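You operate a simulated robot arm through the tools that you are given. There is no shell and no other tool. Be economical: measure what you need, move in short steps, check, and stop when the job is done.

Carry out the task below with a simulated robot arm. There is one attempt and no reset: what you move stays moved.

JOB
Put one of the yoghurt tubs from the middle of the island in the steel pet bowl.
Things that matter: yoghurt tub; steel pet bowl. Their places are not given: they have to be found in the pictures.

The check looks at the end state, three seconds after you hand in, the way a careful person would. Anything else that was tipped, shoved, dropped, spilled or broken makes it a failure.

ROBOT AND FRAMES
A 7-joint arm with a two-finger parallel gripper, fixed in place. Base frame: the origin is at the foot of the arm, x ahead of it, y to its left, z up; the work surface is at about z = 800. Lengths are in mm, angles in degrees, forces in N, time in s.
Its first joint turns from -166.0 to 166.0 degrees. Payload 4.4 kg.
Tool frame: the origin (TCP) lies between the finger pads and is the grasp point; the fingertips stand 23 mm ahead of it; z points along the fingers, y is the line along which they close. The gripper opens to 94 mm. The fingers are 38 mm wide and 10 mm thick; the gripper's body (54 by 96 mm) begins 39 mm behind the TCP.
Orientation is told as [roll, pitch, yaw] about the base's x, y, z axes, in that order, counted from this pose: with the fingers straight down and closing along the base's y, the tool's x points along the base's -x, its y along +y and its z along -z.

CONTROLS
- The arm moves only by the tool servo_tool. Its argument "steps" is one flat list of numbers, 7 for each row, row after row: the shift along the base's x, y, z in mm, then the turn, a rotation vector about the base's x, y, z in rad, then the finger opening in mm, from 0 to 94. In form: [dx, dy, dz, rx, ry, rz, fingers, dx, dy, dz, rx, ry, rz, fingers, ...]. A call has 1 to 12 rows; each row is the pose to reach, as a shift and turn from the pose commanded when the call began. A row lasts 0.2 s, in which the tool goes at most 50 mm and 8.6 degrees; a call with a longer step from one row to the next is refused whole, and so is a gripper value outside its range. Where a pose cannot be reached the arm comes as near as it can. A force on the tool above 40 N (or 10 N above the force at the start of the call, whichever is more), or a blocked arm, ends the call early, and 0.2 s more pass. Each finger travels about 72 mm/s and halts on what it meets, pressing with about 43 N; the grip force reading is that of the motor and also rises with nothing between the fingers. The clock runs only during rows and for 0.2 s after the last one: add rows that repeat a pose to give the fingers time. The reply holds the time, the measured pose of the TCP, the force on the tool along the base axes, the opening and the grip force, in the units named above and with some noise, and new pictures: "pictures" is both (left out), scene, wrist or none.
- Cameras (640 x 400 px; columns grow to the right, rows downward): "scene" is fixed at [404, 653.1, 1434.8]; the picture's right is [-0.45, -0.89, 0.00], its down [-0.68, 0.34, -0.65] and it looks along [0.58, -0.29, -0.76] (base axes); focal length 353 px, centre (320, 200). "wrist" rides on the gripper at [86, 16, -74] in the tool frame; the picture's right is [-0.18, 0.98, 0.00], its down [-0.58, -0.11, -0.81] and it looks along [-0.79, -0.15, 0.59] (tool axes); focal length 243 px, centre (320, 200).
- measure_at(camera, pixels): for up to 12 pixels [column, row] of the newest picture of that camera ("zoom" is the newest enlarged one), the place [x, y, z] in the base frame of the surface seen there, good to about 2 mm, but the place of the scene camera against the robot may be out by one fixed shift of up to 25 mm in any direction. The clock stands still meanwhile.
- enlarge(camera, box): a new picture of the part [left, top, right, bottom] of that camera's present view, enlarged. The clock stands still meanwhile.
- sign_off(): hands the job in; it is judged then, once.

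Go step by step. Measure first, check grasps and placings, and put right what went wrong. The budget is 60 turns and 170 pictures, counting those below and the enlarged ones. Unless the task says otherwise, let go and move clear before handing in, and close with one line.

The tools are called after "Call:" as a command line: name --argument value ..., lists and objects as JSON in quotes. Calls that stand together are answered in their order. servo_tool: Moves the arm, as the interface text tells. Its arguments: {"type":"object","properties":{"steps":{"type":"array"},"pictures":{"type":"string","enum":["both","scene","wrist","none"]}},"required":["steps"]} The other tools are called the same way: measure_at (camera, pixels) gives the place of the surface under pixels of a picture; enlarge (camera, box) takes an enlarged picture of a part of a camera's view; sign_off () hands the job in.

At the start:

```text
t: 0.0
tool_pos: [640.7, 419.9, 1107.8]
orientation: [-0.1, 0.0, 0.0]
ft_force: [0.4, 0.5, -0.2]
gripper_width: 94.0
gripper_force: 0.0
```

scene: 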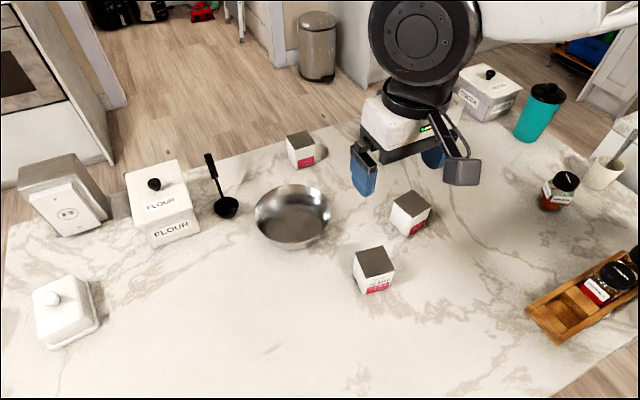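
wrist: 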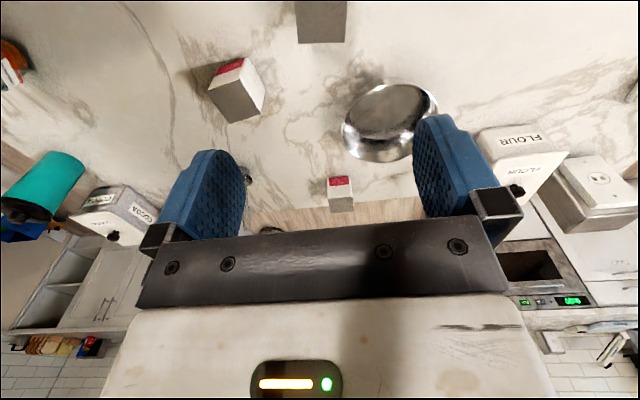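

The scene shows three white tubs near (301,150), (410,213) and (373,270), with the steel bowl at (292,215). I'll enlarge and measure them.

Call:
enlarge --camera "scene" --box '[240, 120, 460, 310]'

Call:
measure_at --camera "scene" --pixels '[[300, 138], [408, 203], [373, 262], [390, 205], [412, 192], [429, 207], [410, 219], [354, 251], [383, 247], [394, 271], [363, 277], [292, 228]]'

Call:
measure_at --camera "wrist" --pixels '[[235, 100], [244, 60], [320, 20], [322, 43], [342, 204], [340, 182], [385, 110], [348, 125], [434, 105], [400, 84], [375, 158], [388, 135]]'

```text
2.11 times, centred on (350, 215) of scene
```

zoom: 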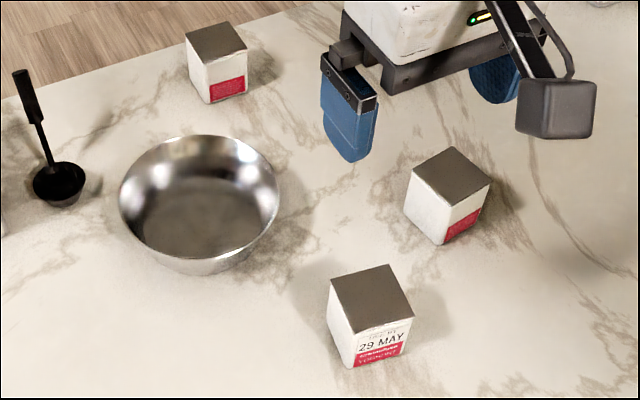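

```text
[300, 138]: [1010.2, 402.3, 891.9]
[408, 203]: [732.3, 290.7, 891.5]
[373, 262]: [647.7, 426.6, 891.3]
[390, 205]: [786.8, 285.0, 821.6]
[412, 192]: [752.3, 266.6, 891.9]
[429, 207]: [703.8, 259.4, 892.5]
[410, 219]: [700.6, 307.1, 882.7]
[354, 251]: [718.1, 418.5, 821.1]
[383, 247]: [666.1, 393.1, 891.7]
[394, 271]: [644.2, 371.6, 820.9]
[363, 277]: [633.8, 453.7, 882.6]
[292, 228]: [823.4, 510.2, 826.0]
```

```text
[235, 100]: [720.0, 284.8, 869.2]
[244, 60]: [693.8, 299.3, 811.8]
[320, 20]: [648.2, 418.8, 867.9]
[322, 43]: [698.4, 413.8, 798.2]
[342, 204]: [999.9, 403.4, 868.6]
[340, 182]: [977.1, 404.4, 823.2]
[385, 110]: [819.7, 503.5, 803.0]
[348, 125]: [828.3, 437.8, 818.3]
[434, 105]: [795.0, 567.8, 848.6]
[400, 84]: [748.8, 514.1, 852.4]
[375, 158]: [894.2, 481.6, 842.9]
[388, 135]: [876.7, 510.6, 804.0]
```

The scene camera reads about 23 mm high compared with the wrist camera, so I'll use the wrist for positions. I'm checking the labels before choosing a tub.

Call:
enlarge --camera "scene" --box '[345, 235, 405, 300]'

Call:
enlarge --camera "scene" --box '[385, 185, 435, 240]'

Call:
enlarge --camera "scene" --box '[275, 120, 330, 175]'

Call:
enlarge --camera "wrist" --box '[190, 0, 450, 215]'

```text
6.15 times, centred on (375, 268) of scene
```

zoom: 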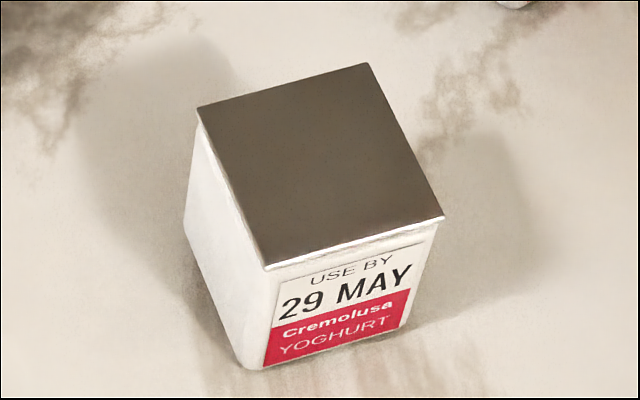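

```text
7.27 times, centred on (410, 212) of scene
```

zoom: 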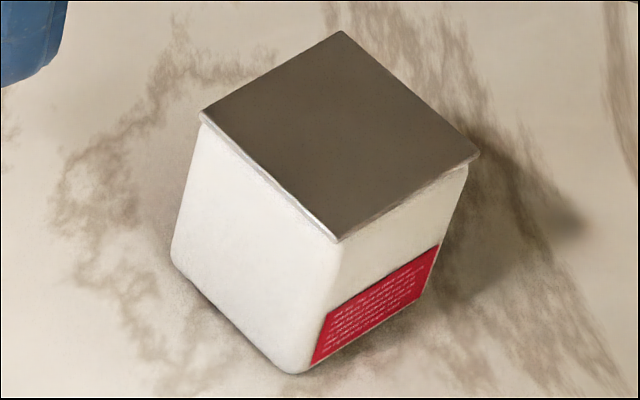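

```text
7.27 times, centred on (302, 148) of scene
```

zoom: 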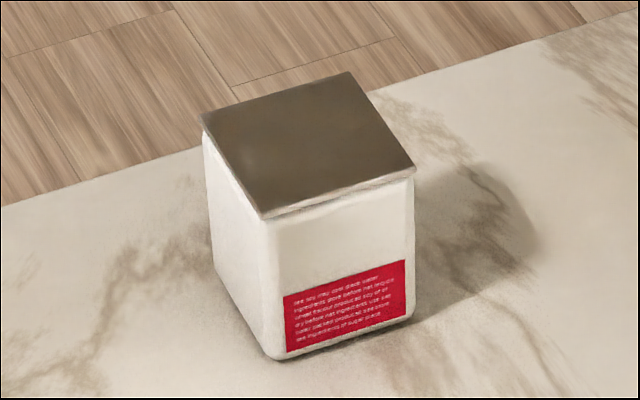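

```text
1.86 times, centred on (320, 108) of wrist
```

zoom: 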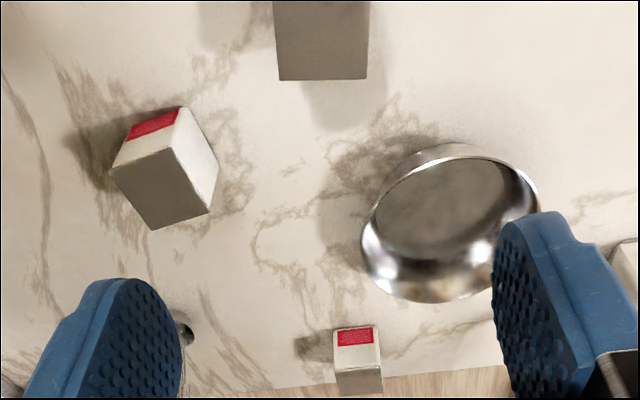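

Tub A, at about (648,419), shows "YOGHURT, use by 29 MAY" and sits in the middle of the island, so I'll take it. I'll back off in x to get all of its lid in the wrist view.

Call:
servo_tool --steps '[-40, 0, 0, 0, 0, 0, 94, -80, 0, 0, 0, 0, 0, 94, -120, 0, 0, 0, 0, 0, 94, -150, 0, 0, 0, 0, 0, 94, -150, 0, 0, 0, 0, 0, 94]' --pictures "both"

```text
t: 1.2
tool_pos: [488.9, 420.7, 1108.0]
orientation: [0.0, 0.0, 0.0]
ft_force: [0.3, 0.0, -1.2]
gripper_width: 94.0
gripper_force: 0.1
```

scene: 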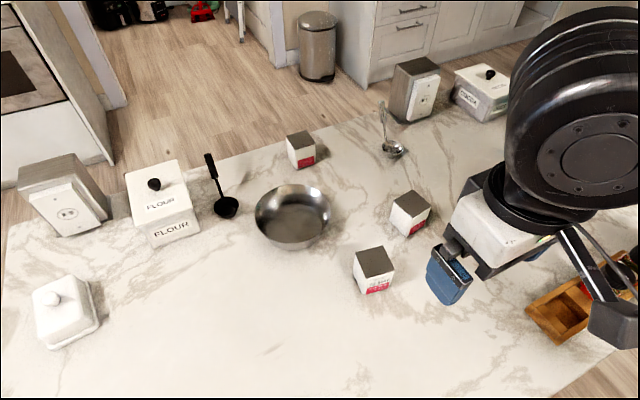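
wrist: 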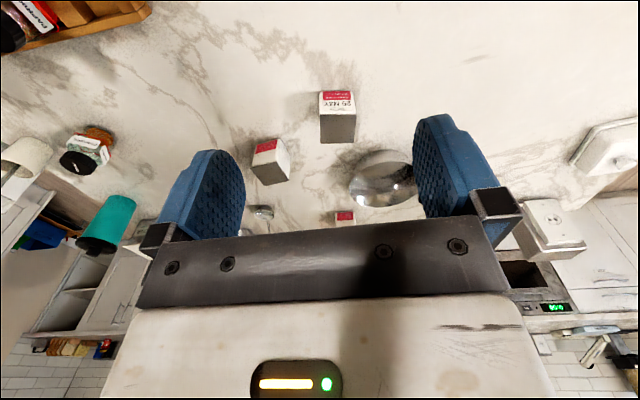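

Call:
enlarge --camera "wrist" --box '[300, 80, 430, 215]'

```text
2.96 times, centred on (365, 148) of wrist
```

zoom: 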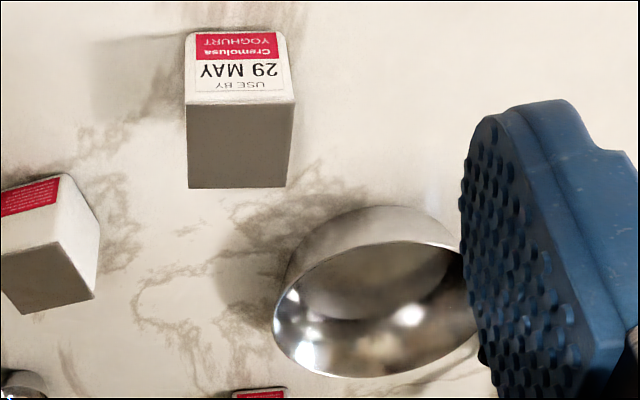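

The lid is clear in the zoom, with corners near (187,107), (293,105), (286,186) and (190,187). I'll measure those and the bowl rim.

Call:
measure_at --camera "zoom" --pixels '[[189, 109], [291, 107], [284, 184], [192, 184], [240, 145], [190, 60], [283, 60], [238, 90]]'

Call:
measure_at --camera "scene" --pixels '[[256, 210], [329, 208], [292, 185], [292, 243], [267, 190], [320, 191], [292, 215], [275, 225], [310, 225], [292, 230], [355, 253], [383, 248]]'

```text
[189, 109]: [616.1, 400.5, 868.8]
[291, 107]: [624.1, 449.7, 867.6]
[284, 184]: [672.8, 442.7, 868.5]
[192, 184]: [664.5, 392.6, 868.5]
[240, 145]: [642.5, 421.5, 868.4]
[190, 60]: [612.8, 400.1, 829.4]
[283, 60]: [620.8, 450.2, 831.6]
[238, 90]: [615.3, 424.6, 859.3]
```

```text
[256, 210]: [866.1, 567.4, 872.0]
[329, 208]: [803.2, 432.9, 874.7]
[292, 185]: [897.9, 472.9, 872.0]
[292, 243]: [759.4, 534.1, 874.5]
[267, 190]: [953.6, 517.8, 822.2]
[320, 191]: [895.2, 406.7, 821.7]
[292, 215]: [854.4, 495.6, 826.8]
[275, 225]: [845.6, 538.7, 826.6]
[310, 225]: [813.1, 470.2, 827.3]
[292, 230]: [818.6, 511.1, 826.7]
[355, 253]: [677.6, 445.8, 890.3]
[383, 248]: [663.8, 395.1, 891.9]
```

The tub centre is about (644,421) and the lid is 50 mm square, turned about -9°. The bowl floor is flat, roughly 40 mm in radius, centred near (830,500). I'll go to a pre-grasp pose above the tub.

Call:
servo_tool --steps '[40, 0, 0, 0, 0, -0.05, 94, 80, 0, -20, 0, 0, -0.1, 94, 115, 1, -50, 0, 0, -0.162, 94, 140, 1.5, -90, 0, 0, -0.162, 94, 153.7, 1.5, -135, 0, 0, -0.162, 94, 153.7, 1.5, -165, 0, 0, -0.162, 94, 153.7, 1.5, -165, 0, 0, -0.162, 94, 153.7, 1.5, -165, 0, 0, -0.162, 94]'

```text
t: 3.0
tool_pos: [643.8, 420.7, 942.8]
orientation: [0.0, 0.0, -9.4]
ft_force: [0.4, -0.3, -0.2]
gripper_width: 93.9
gripper_force: 0.1
```

scene: 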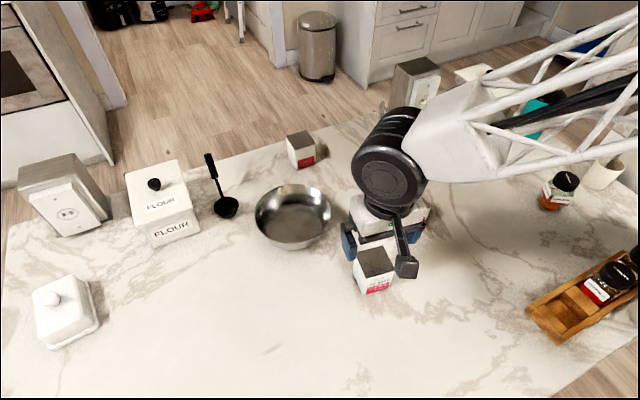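
wrist: 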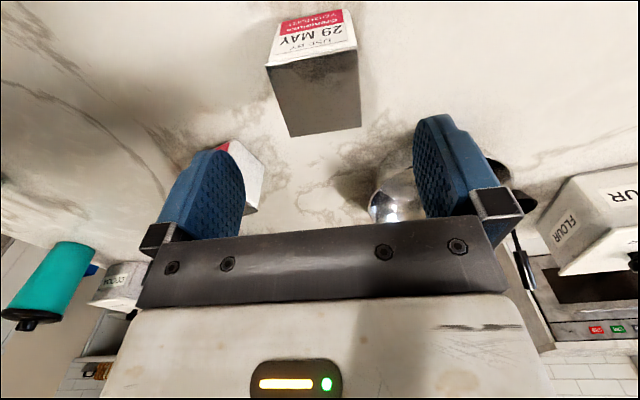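

I'm checking the lid corners again from this closer view.

Call:
measure_at --camera "wrist" --pixels '[[269, 69], [355, 53], [359, 123], [291, 134], [316, 95]]'

```text
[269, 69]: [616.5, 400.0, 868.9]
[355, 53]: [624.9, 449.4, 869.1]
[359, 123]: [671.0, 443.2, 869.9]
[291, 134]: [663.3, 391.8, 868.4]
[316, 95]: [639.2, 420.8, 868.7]
```

The centre is still (644,421) and the edges line up with the gripper. I'm descending to z≈845.

Call:
servo_tool --steps '[0, 0, -25, 0, 0, 0, 94, 0, 0, -50, 0, 0, 0, 94, 0, 0, -75, 0, 0, 0, 94, 0, 0, -98, 0, 0, 0, 94, 0, 0, -98, 0, 0, 0, 94]'

```text
t: 4.2
tool_pos: [643.7, 421.9, 845.2]
orientation: [-0.1, 0.1, -9.2]
ft_force: [-0.4, 0.7, 0.0]
gripper_width: 93.8
gripper_force: 0.1
```

scene: 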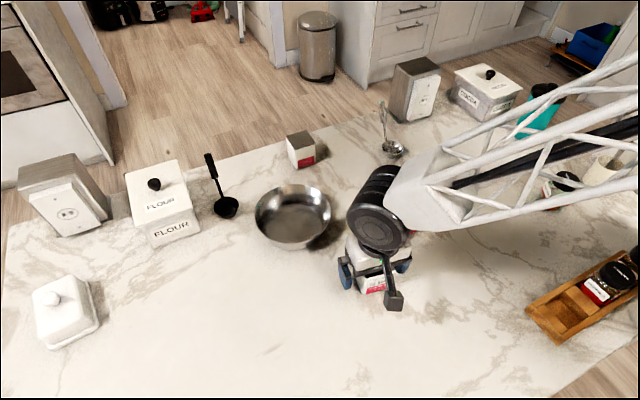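
wrist: 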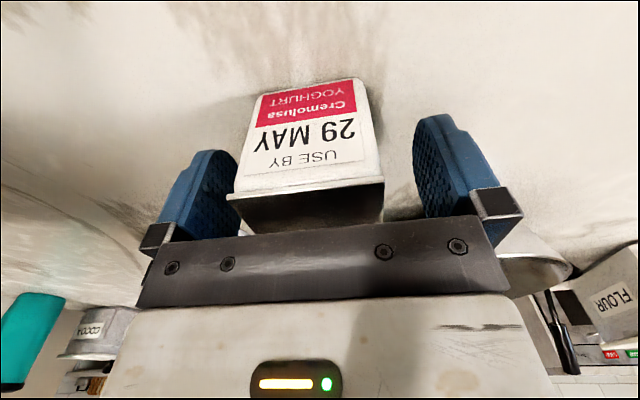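

The fingers straddle the tub. I'll close gently to 46 and check.

Call:
servo_tool --steps '[0, 0, 0, 0, 0, 0, 75, 0, 0, 0, 0, 0, 0, 60, 0, 0, 0, 0, 0, 0, 54, 0, 0, 0, 0, 0, 0, 50, 0, 0, 0, 0, 0, 0, 46, 0, 0, 0, 0, 0, 0, 46]' --pictures "wrist"

```text
t: 5.6
tool_pos: [643.4, 422.8, 845.2]
orientation: [-0.1, 0.0, -9.3]
ft_force: [0.1, 0.5, -0.2]
gripper_width: 55.5
gripper_force: 43.3
```

wrist: 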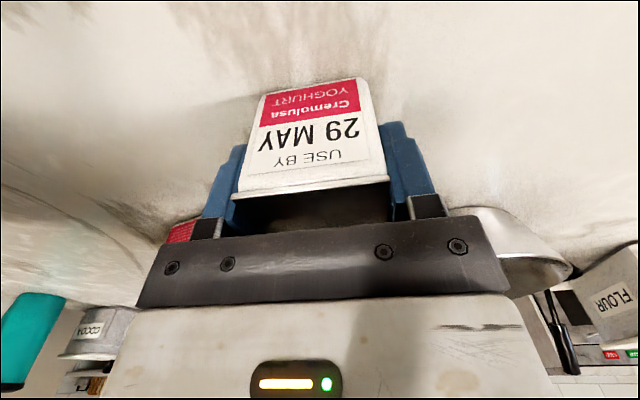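

The grip is firm at 55.5 mm and 43 N. I'm lifting to about z 945.

Call:
servo_tool --steps '[0, 0, 10, 0, 0, 0, 46, 0, 0, 25, 0, 0, 0, 46, 0, 0, 50, 0, 0, 0, 46, 0, 0, 80, 0, 0, 0, 46, 0, 0, 110, 0, 0, 0, 46, 0, 0, 110, 0, 0, 0, 46]'

```text
t: 7.0
tool_pos: [643.0, 420.7, 954.7]
orientation: [0.0, 0.0, -9.3]
ft_force: [0.0, 0.6, -0.7]
gripper_width: 55.4
gripper_force: 43.1
```

scene: 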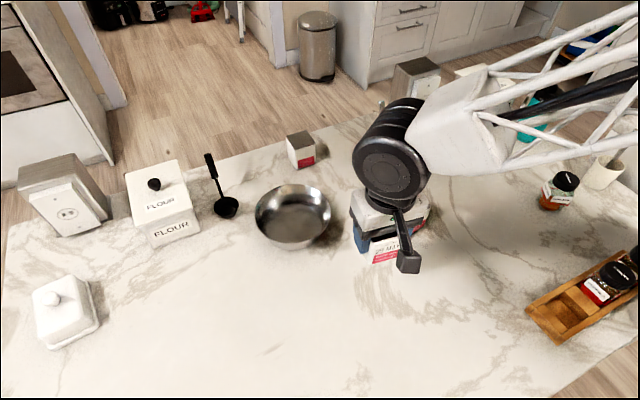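
wrist: 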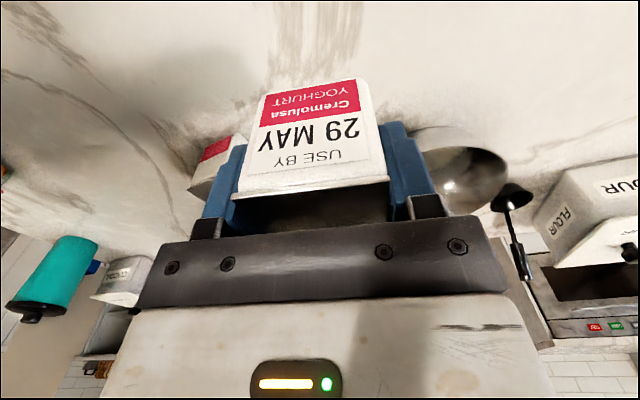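

The tub is held and the bowl rim centre is about (827,501). I'll carry the tub over the bowl.

Call:
servo_tool --steps '[25, 11, 0, 0, 0, 0, 46, 60, 26, 0, 0, 0, 0, 46, 95, 41, 0, 0, 0, 0, 46, 130, 56, 0, 0, 0, 0, 46, 160, 70, 0, 0, 0, 0, 46, 182, 79, 0, 0, 0, 0, 46, 182, 79, 0, 0, 0, 0, 46, 182, 79, 0, 0, 0, 0, 46]'

Call:
enlarge --camera "scene" --box '[220, 120, 380, 260]'

Call:
enlarge --camera "wrist" --box '[180, 60, 480, 250]'

```text
t: 8.8
tool_pos: [827.5, 500.5, 953.9]
orientation: [0.0, 0.0, -9.4]
ft_force: [-0.2, -1.2, -1.6]
gripper_width: 55.6
gripper_force: 43.1
```

scene: 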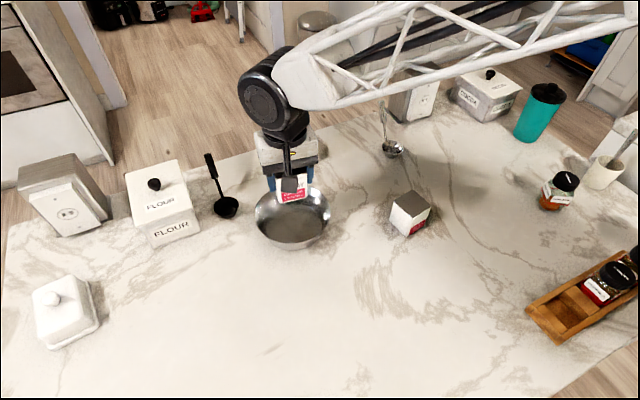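
wrist: 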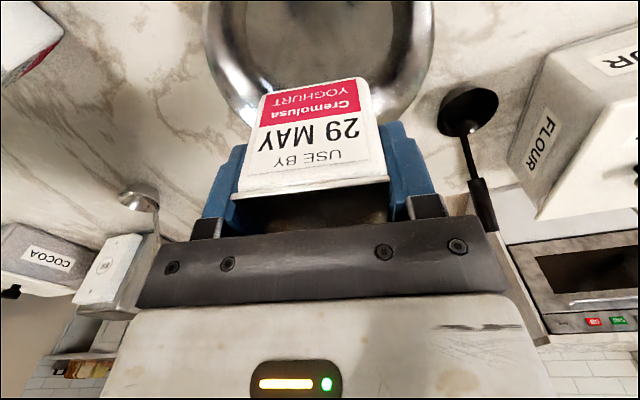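

```text
2.86 times, centred on (300, 190) of scene
```

zoom: 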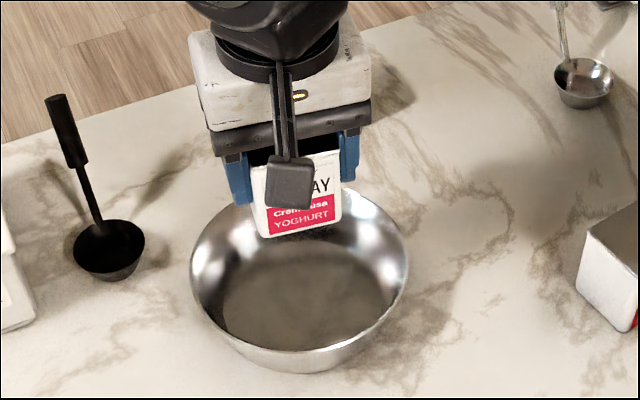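

```text
2.11 times, centred on (330, 155) of wrist
```

zoom: 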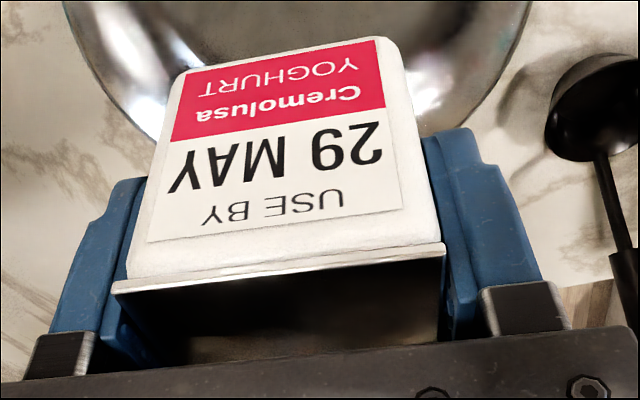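

The wrist view now shows both sides of the rim, near columns 207 and 434. I'll measure the rim and floor in the robot's own frame.

Call:
measure_at --camera "wrist" --pixels '[[206, 5], [207, 40], [215, 75], [235, 107], [433, 5], [432, 45], [422, 80], [405, 105], [320, 20], [270, 70], [370, 70], [320, 70]]'

Call:
measure_at --camera "scene" --pixels '[[256, 210], [328, 208], [292, 243], [265, 232], [318, 231], [310, 195], [284, 201], [303, 199], [292, 226], [275, 220], [310, 220], [293, 236]]'

```text
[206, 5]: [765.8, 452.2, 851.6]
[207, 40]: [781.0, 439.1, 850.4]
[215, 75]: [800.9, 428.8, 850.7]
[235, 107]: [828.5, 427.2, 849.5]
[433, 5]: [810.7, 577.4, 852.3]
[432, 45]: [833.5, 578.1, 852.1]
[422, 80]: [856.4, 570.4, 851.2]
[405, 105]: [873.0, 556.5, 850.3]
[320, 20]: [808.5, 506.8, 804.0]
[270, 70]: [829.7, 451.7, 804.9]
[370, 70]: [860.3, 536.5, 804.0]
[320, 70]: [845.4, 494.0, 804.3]
```

```text
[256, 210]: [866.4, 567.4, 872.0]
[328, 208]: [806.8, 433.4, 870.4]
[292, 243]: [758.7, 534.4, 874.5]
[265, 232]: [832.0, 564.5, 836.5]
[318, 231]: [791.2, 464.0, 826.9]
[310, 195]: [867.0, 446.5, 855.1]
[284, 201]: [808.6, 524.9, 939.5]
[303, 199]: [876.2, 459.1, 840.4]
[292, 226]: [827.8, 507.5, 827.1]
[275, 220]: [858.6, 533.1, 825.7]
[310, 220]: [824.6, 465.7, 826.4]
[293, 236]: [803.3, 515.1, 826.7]
```

The wrist rim points fit a circle centred at (819,504) with radius about 76, and the floor is at z=804 and flat past a 50 mm radius. I'll shift onto the centre and descend.

Call:
servo_tool --steps '[-7.4, 3.6, 0, 0, 0, 0, 46, -7.4, 3.6, -25, 0, 0, 0, 46, -7.4, 3.6, -50, 0, 0, 0, 46, -7.4, 3.6, -75, 0, 0, 0, 46, -7.4, 3.6, -90, 0, 0, 0, 46, -7.4, 3.6, -98, 0, 0, 0, 46, -7.4, 3.6, -98, 0, 0, 0, 46]'

```text
t: 10.4
tool_pos: [817.8, 504.2, 858.6]
orientation: [0.0, 0.0, -9.2]
ft_force: [0.8, 0.2, -1.2]
gripper_width: 55.4
gripper_force: 43.1
```

scene: 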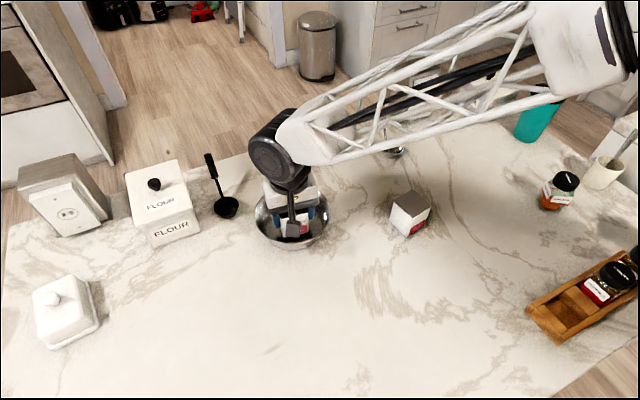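
wrist: 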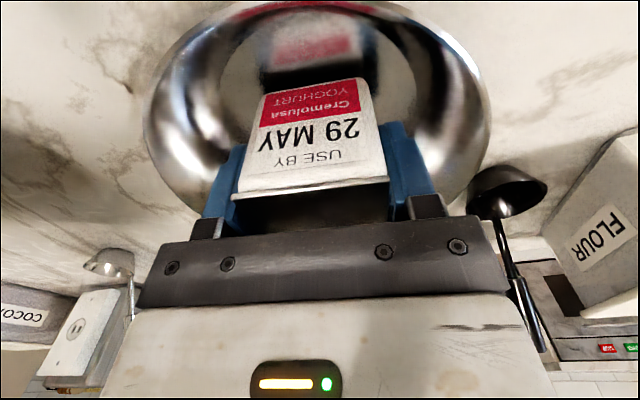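

The tub is inside the bowl and centred, with only a few mm left. I'll lower slowly, watching the force.

Call:
servo_tool --steps '[0, 0, -2, 0, 0, 0, 46, 0, 0, -4, 0, 0, 0, 46, 0, 0, -6, 0, 0, 0, 46, 0, 0, -7.5, 0, 0, 0, 46, 0, 0, -7.5, 0, 0, 0, 46]' --pictures "wrist"

```text
t: 11.6
tool_pos: [819.0, 503.7, 849.6]
orientation: [-0.1, -0.1, -9.3]
ft_force: [0.0, -0.5, -1.5]
gripper_width: 55.8
gripper_force: 43.2
```

wrist: 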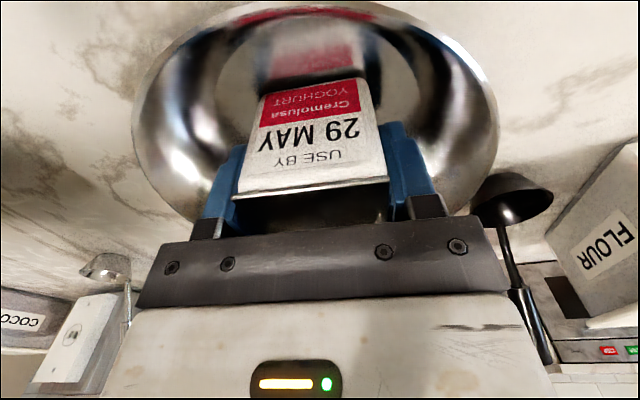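

There's no contact force yet, and the reflection nearly meets the tub's base. I'll go down another 1–2 mm.

Call:
servo_tool --steps '[0, 0, -0.7, 0, 0, 0, 46, 0, 0, -1.4, 0, 0, 0, 46, 0, 0, -1.4, 0, 0, 0, 46]' --pictures "none"

```text
t: 12.4
tool_pos: [818.3, 504.2, 849.8]
orientation: [0.1, -0.1, -9.4]
ft_force: [-2.8, 1.2, 16.0]
gripper_width: 55.7
gripper_force: 43.2
```

Contact: 16 N upward. I'll ease up slightly and release to 70 mm.

Call:
servo_tool --steps '[0, 0, 0.8, 0, 0, 0, 46, 0, 0, 0.8, 0, 0, 0, 52, 0, 0, 0.8, 0, 0, 0, 57, 0, 0, 0.8, 0, 0, 0, 60, 0, 0, 0.8, 0, 0, 0, 65, 0, 0, 0.8, 0, 0, 0, 71, 0, 0, 0.8, 0, 0, 0, 71]'

```text
t: 14.0
tool_pos: [819.0, 504.2, 850.3]
orientation: [0.0, 0.0, -9.4]
ft_force: [0.1, 0.8, 0.1]
gripper_width: 71.0
gripper_force: 0.0
```

scene: 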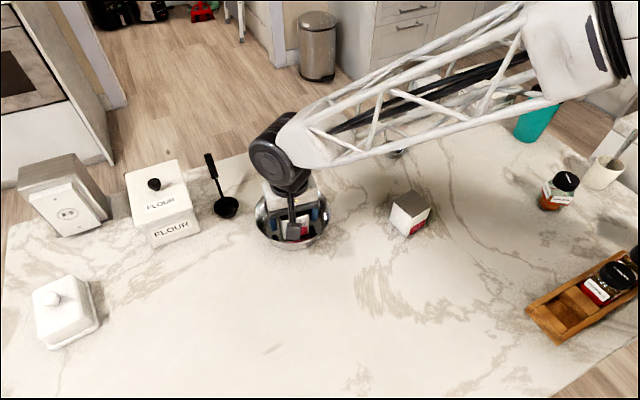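
wrist: 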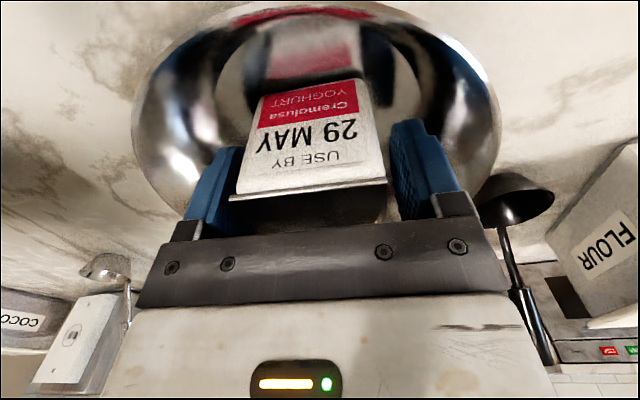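

The tub stands free between the fingers, so I'll rise straight up and then back off.

Call:
servo_tool --steps '[0, 0, 10, 0, 0, 0, 71, 0, 0, 30, 0, 0, 0, 71, 0, 0, 60, 0, 0, 0, 71, 0, 0, 100, 0, 0, 0, 71, 0, 0, 140, 0, 0, 0, 71, -40, 0, 170, 0, 0, 0, 71, -80, -20, 190, 0, 0, 0, 71, -120, -40, 200, 0, 0, 0, 71, -150, -60, 200, 0, 0, 0, 71, -150, -60, 200, 0, 0, 0, 71]'

Call:
enlarge --camera "scene" --box '[220, 120, 380, 260]'

```text
t: 16.2
tool_pos: [669.1, 444.6, 1049.8]
orientation: [0.0, 0.0, -9.3]
ft_force: [-0.7, 0.8, 0.4]
gripper_width: 71.1
gripper_force: 0.2
```

scene: 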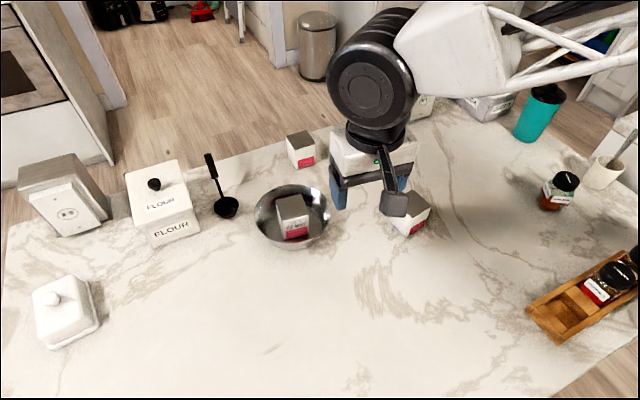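
wrist: 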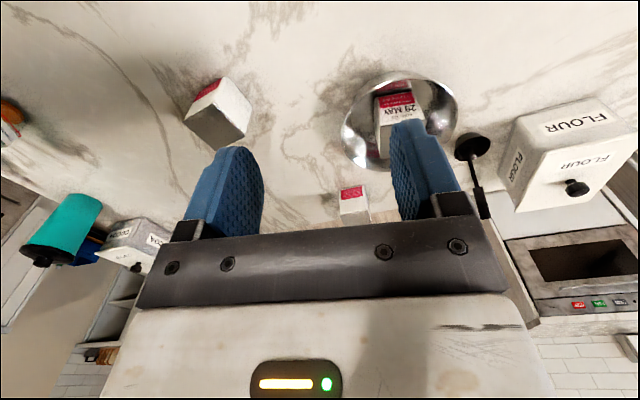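

```text
2.86 times, centred on (300, 190) of scene
```

zoom: 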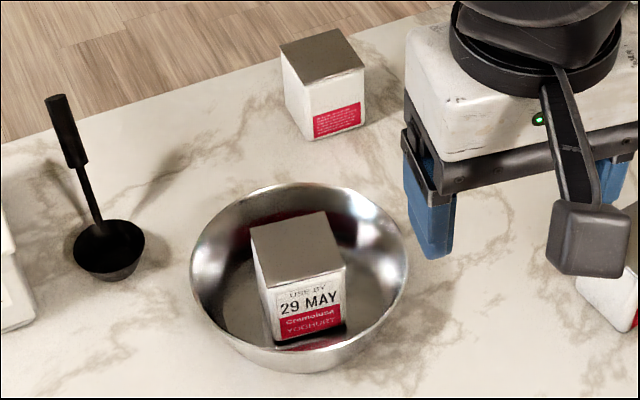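

The tub stands upright in the middle of the bowl, nothing else has moved, and the gripper is clear. I'm handing in.

Call:
sign_off

```text
The job is handed in.
```

The yoghurt tub labelled "use by 29 MAY" is standing upright in the steel pet bowl; nothing else was disturbed and the gripper is clear.
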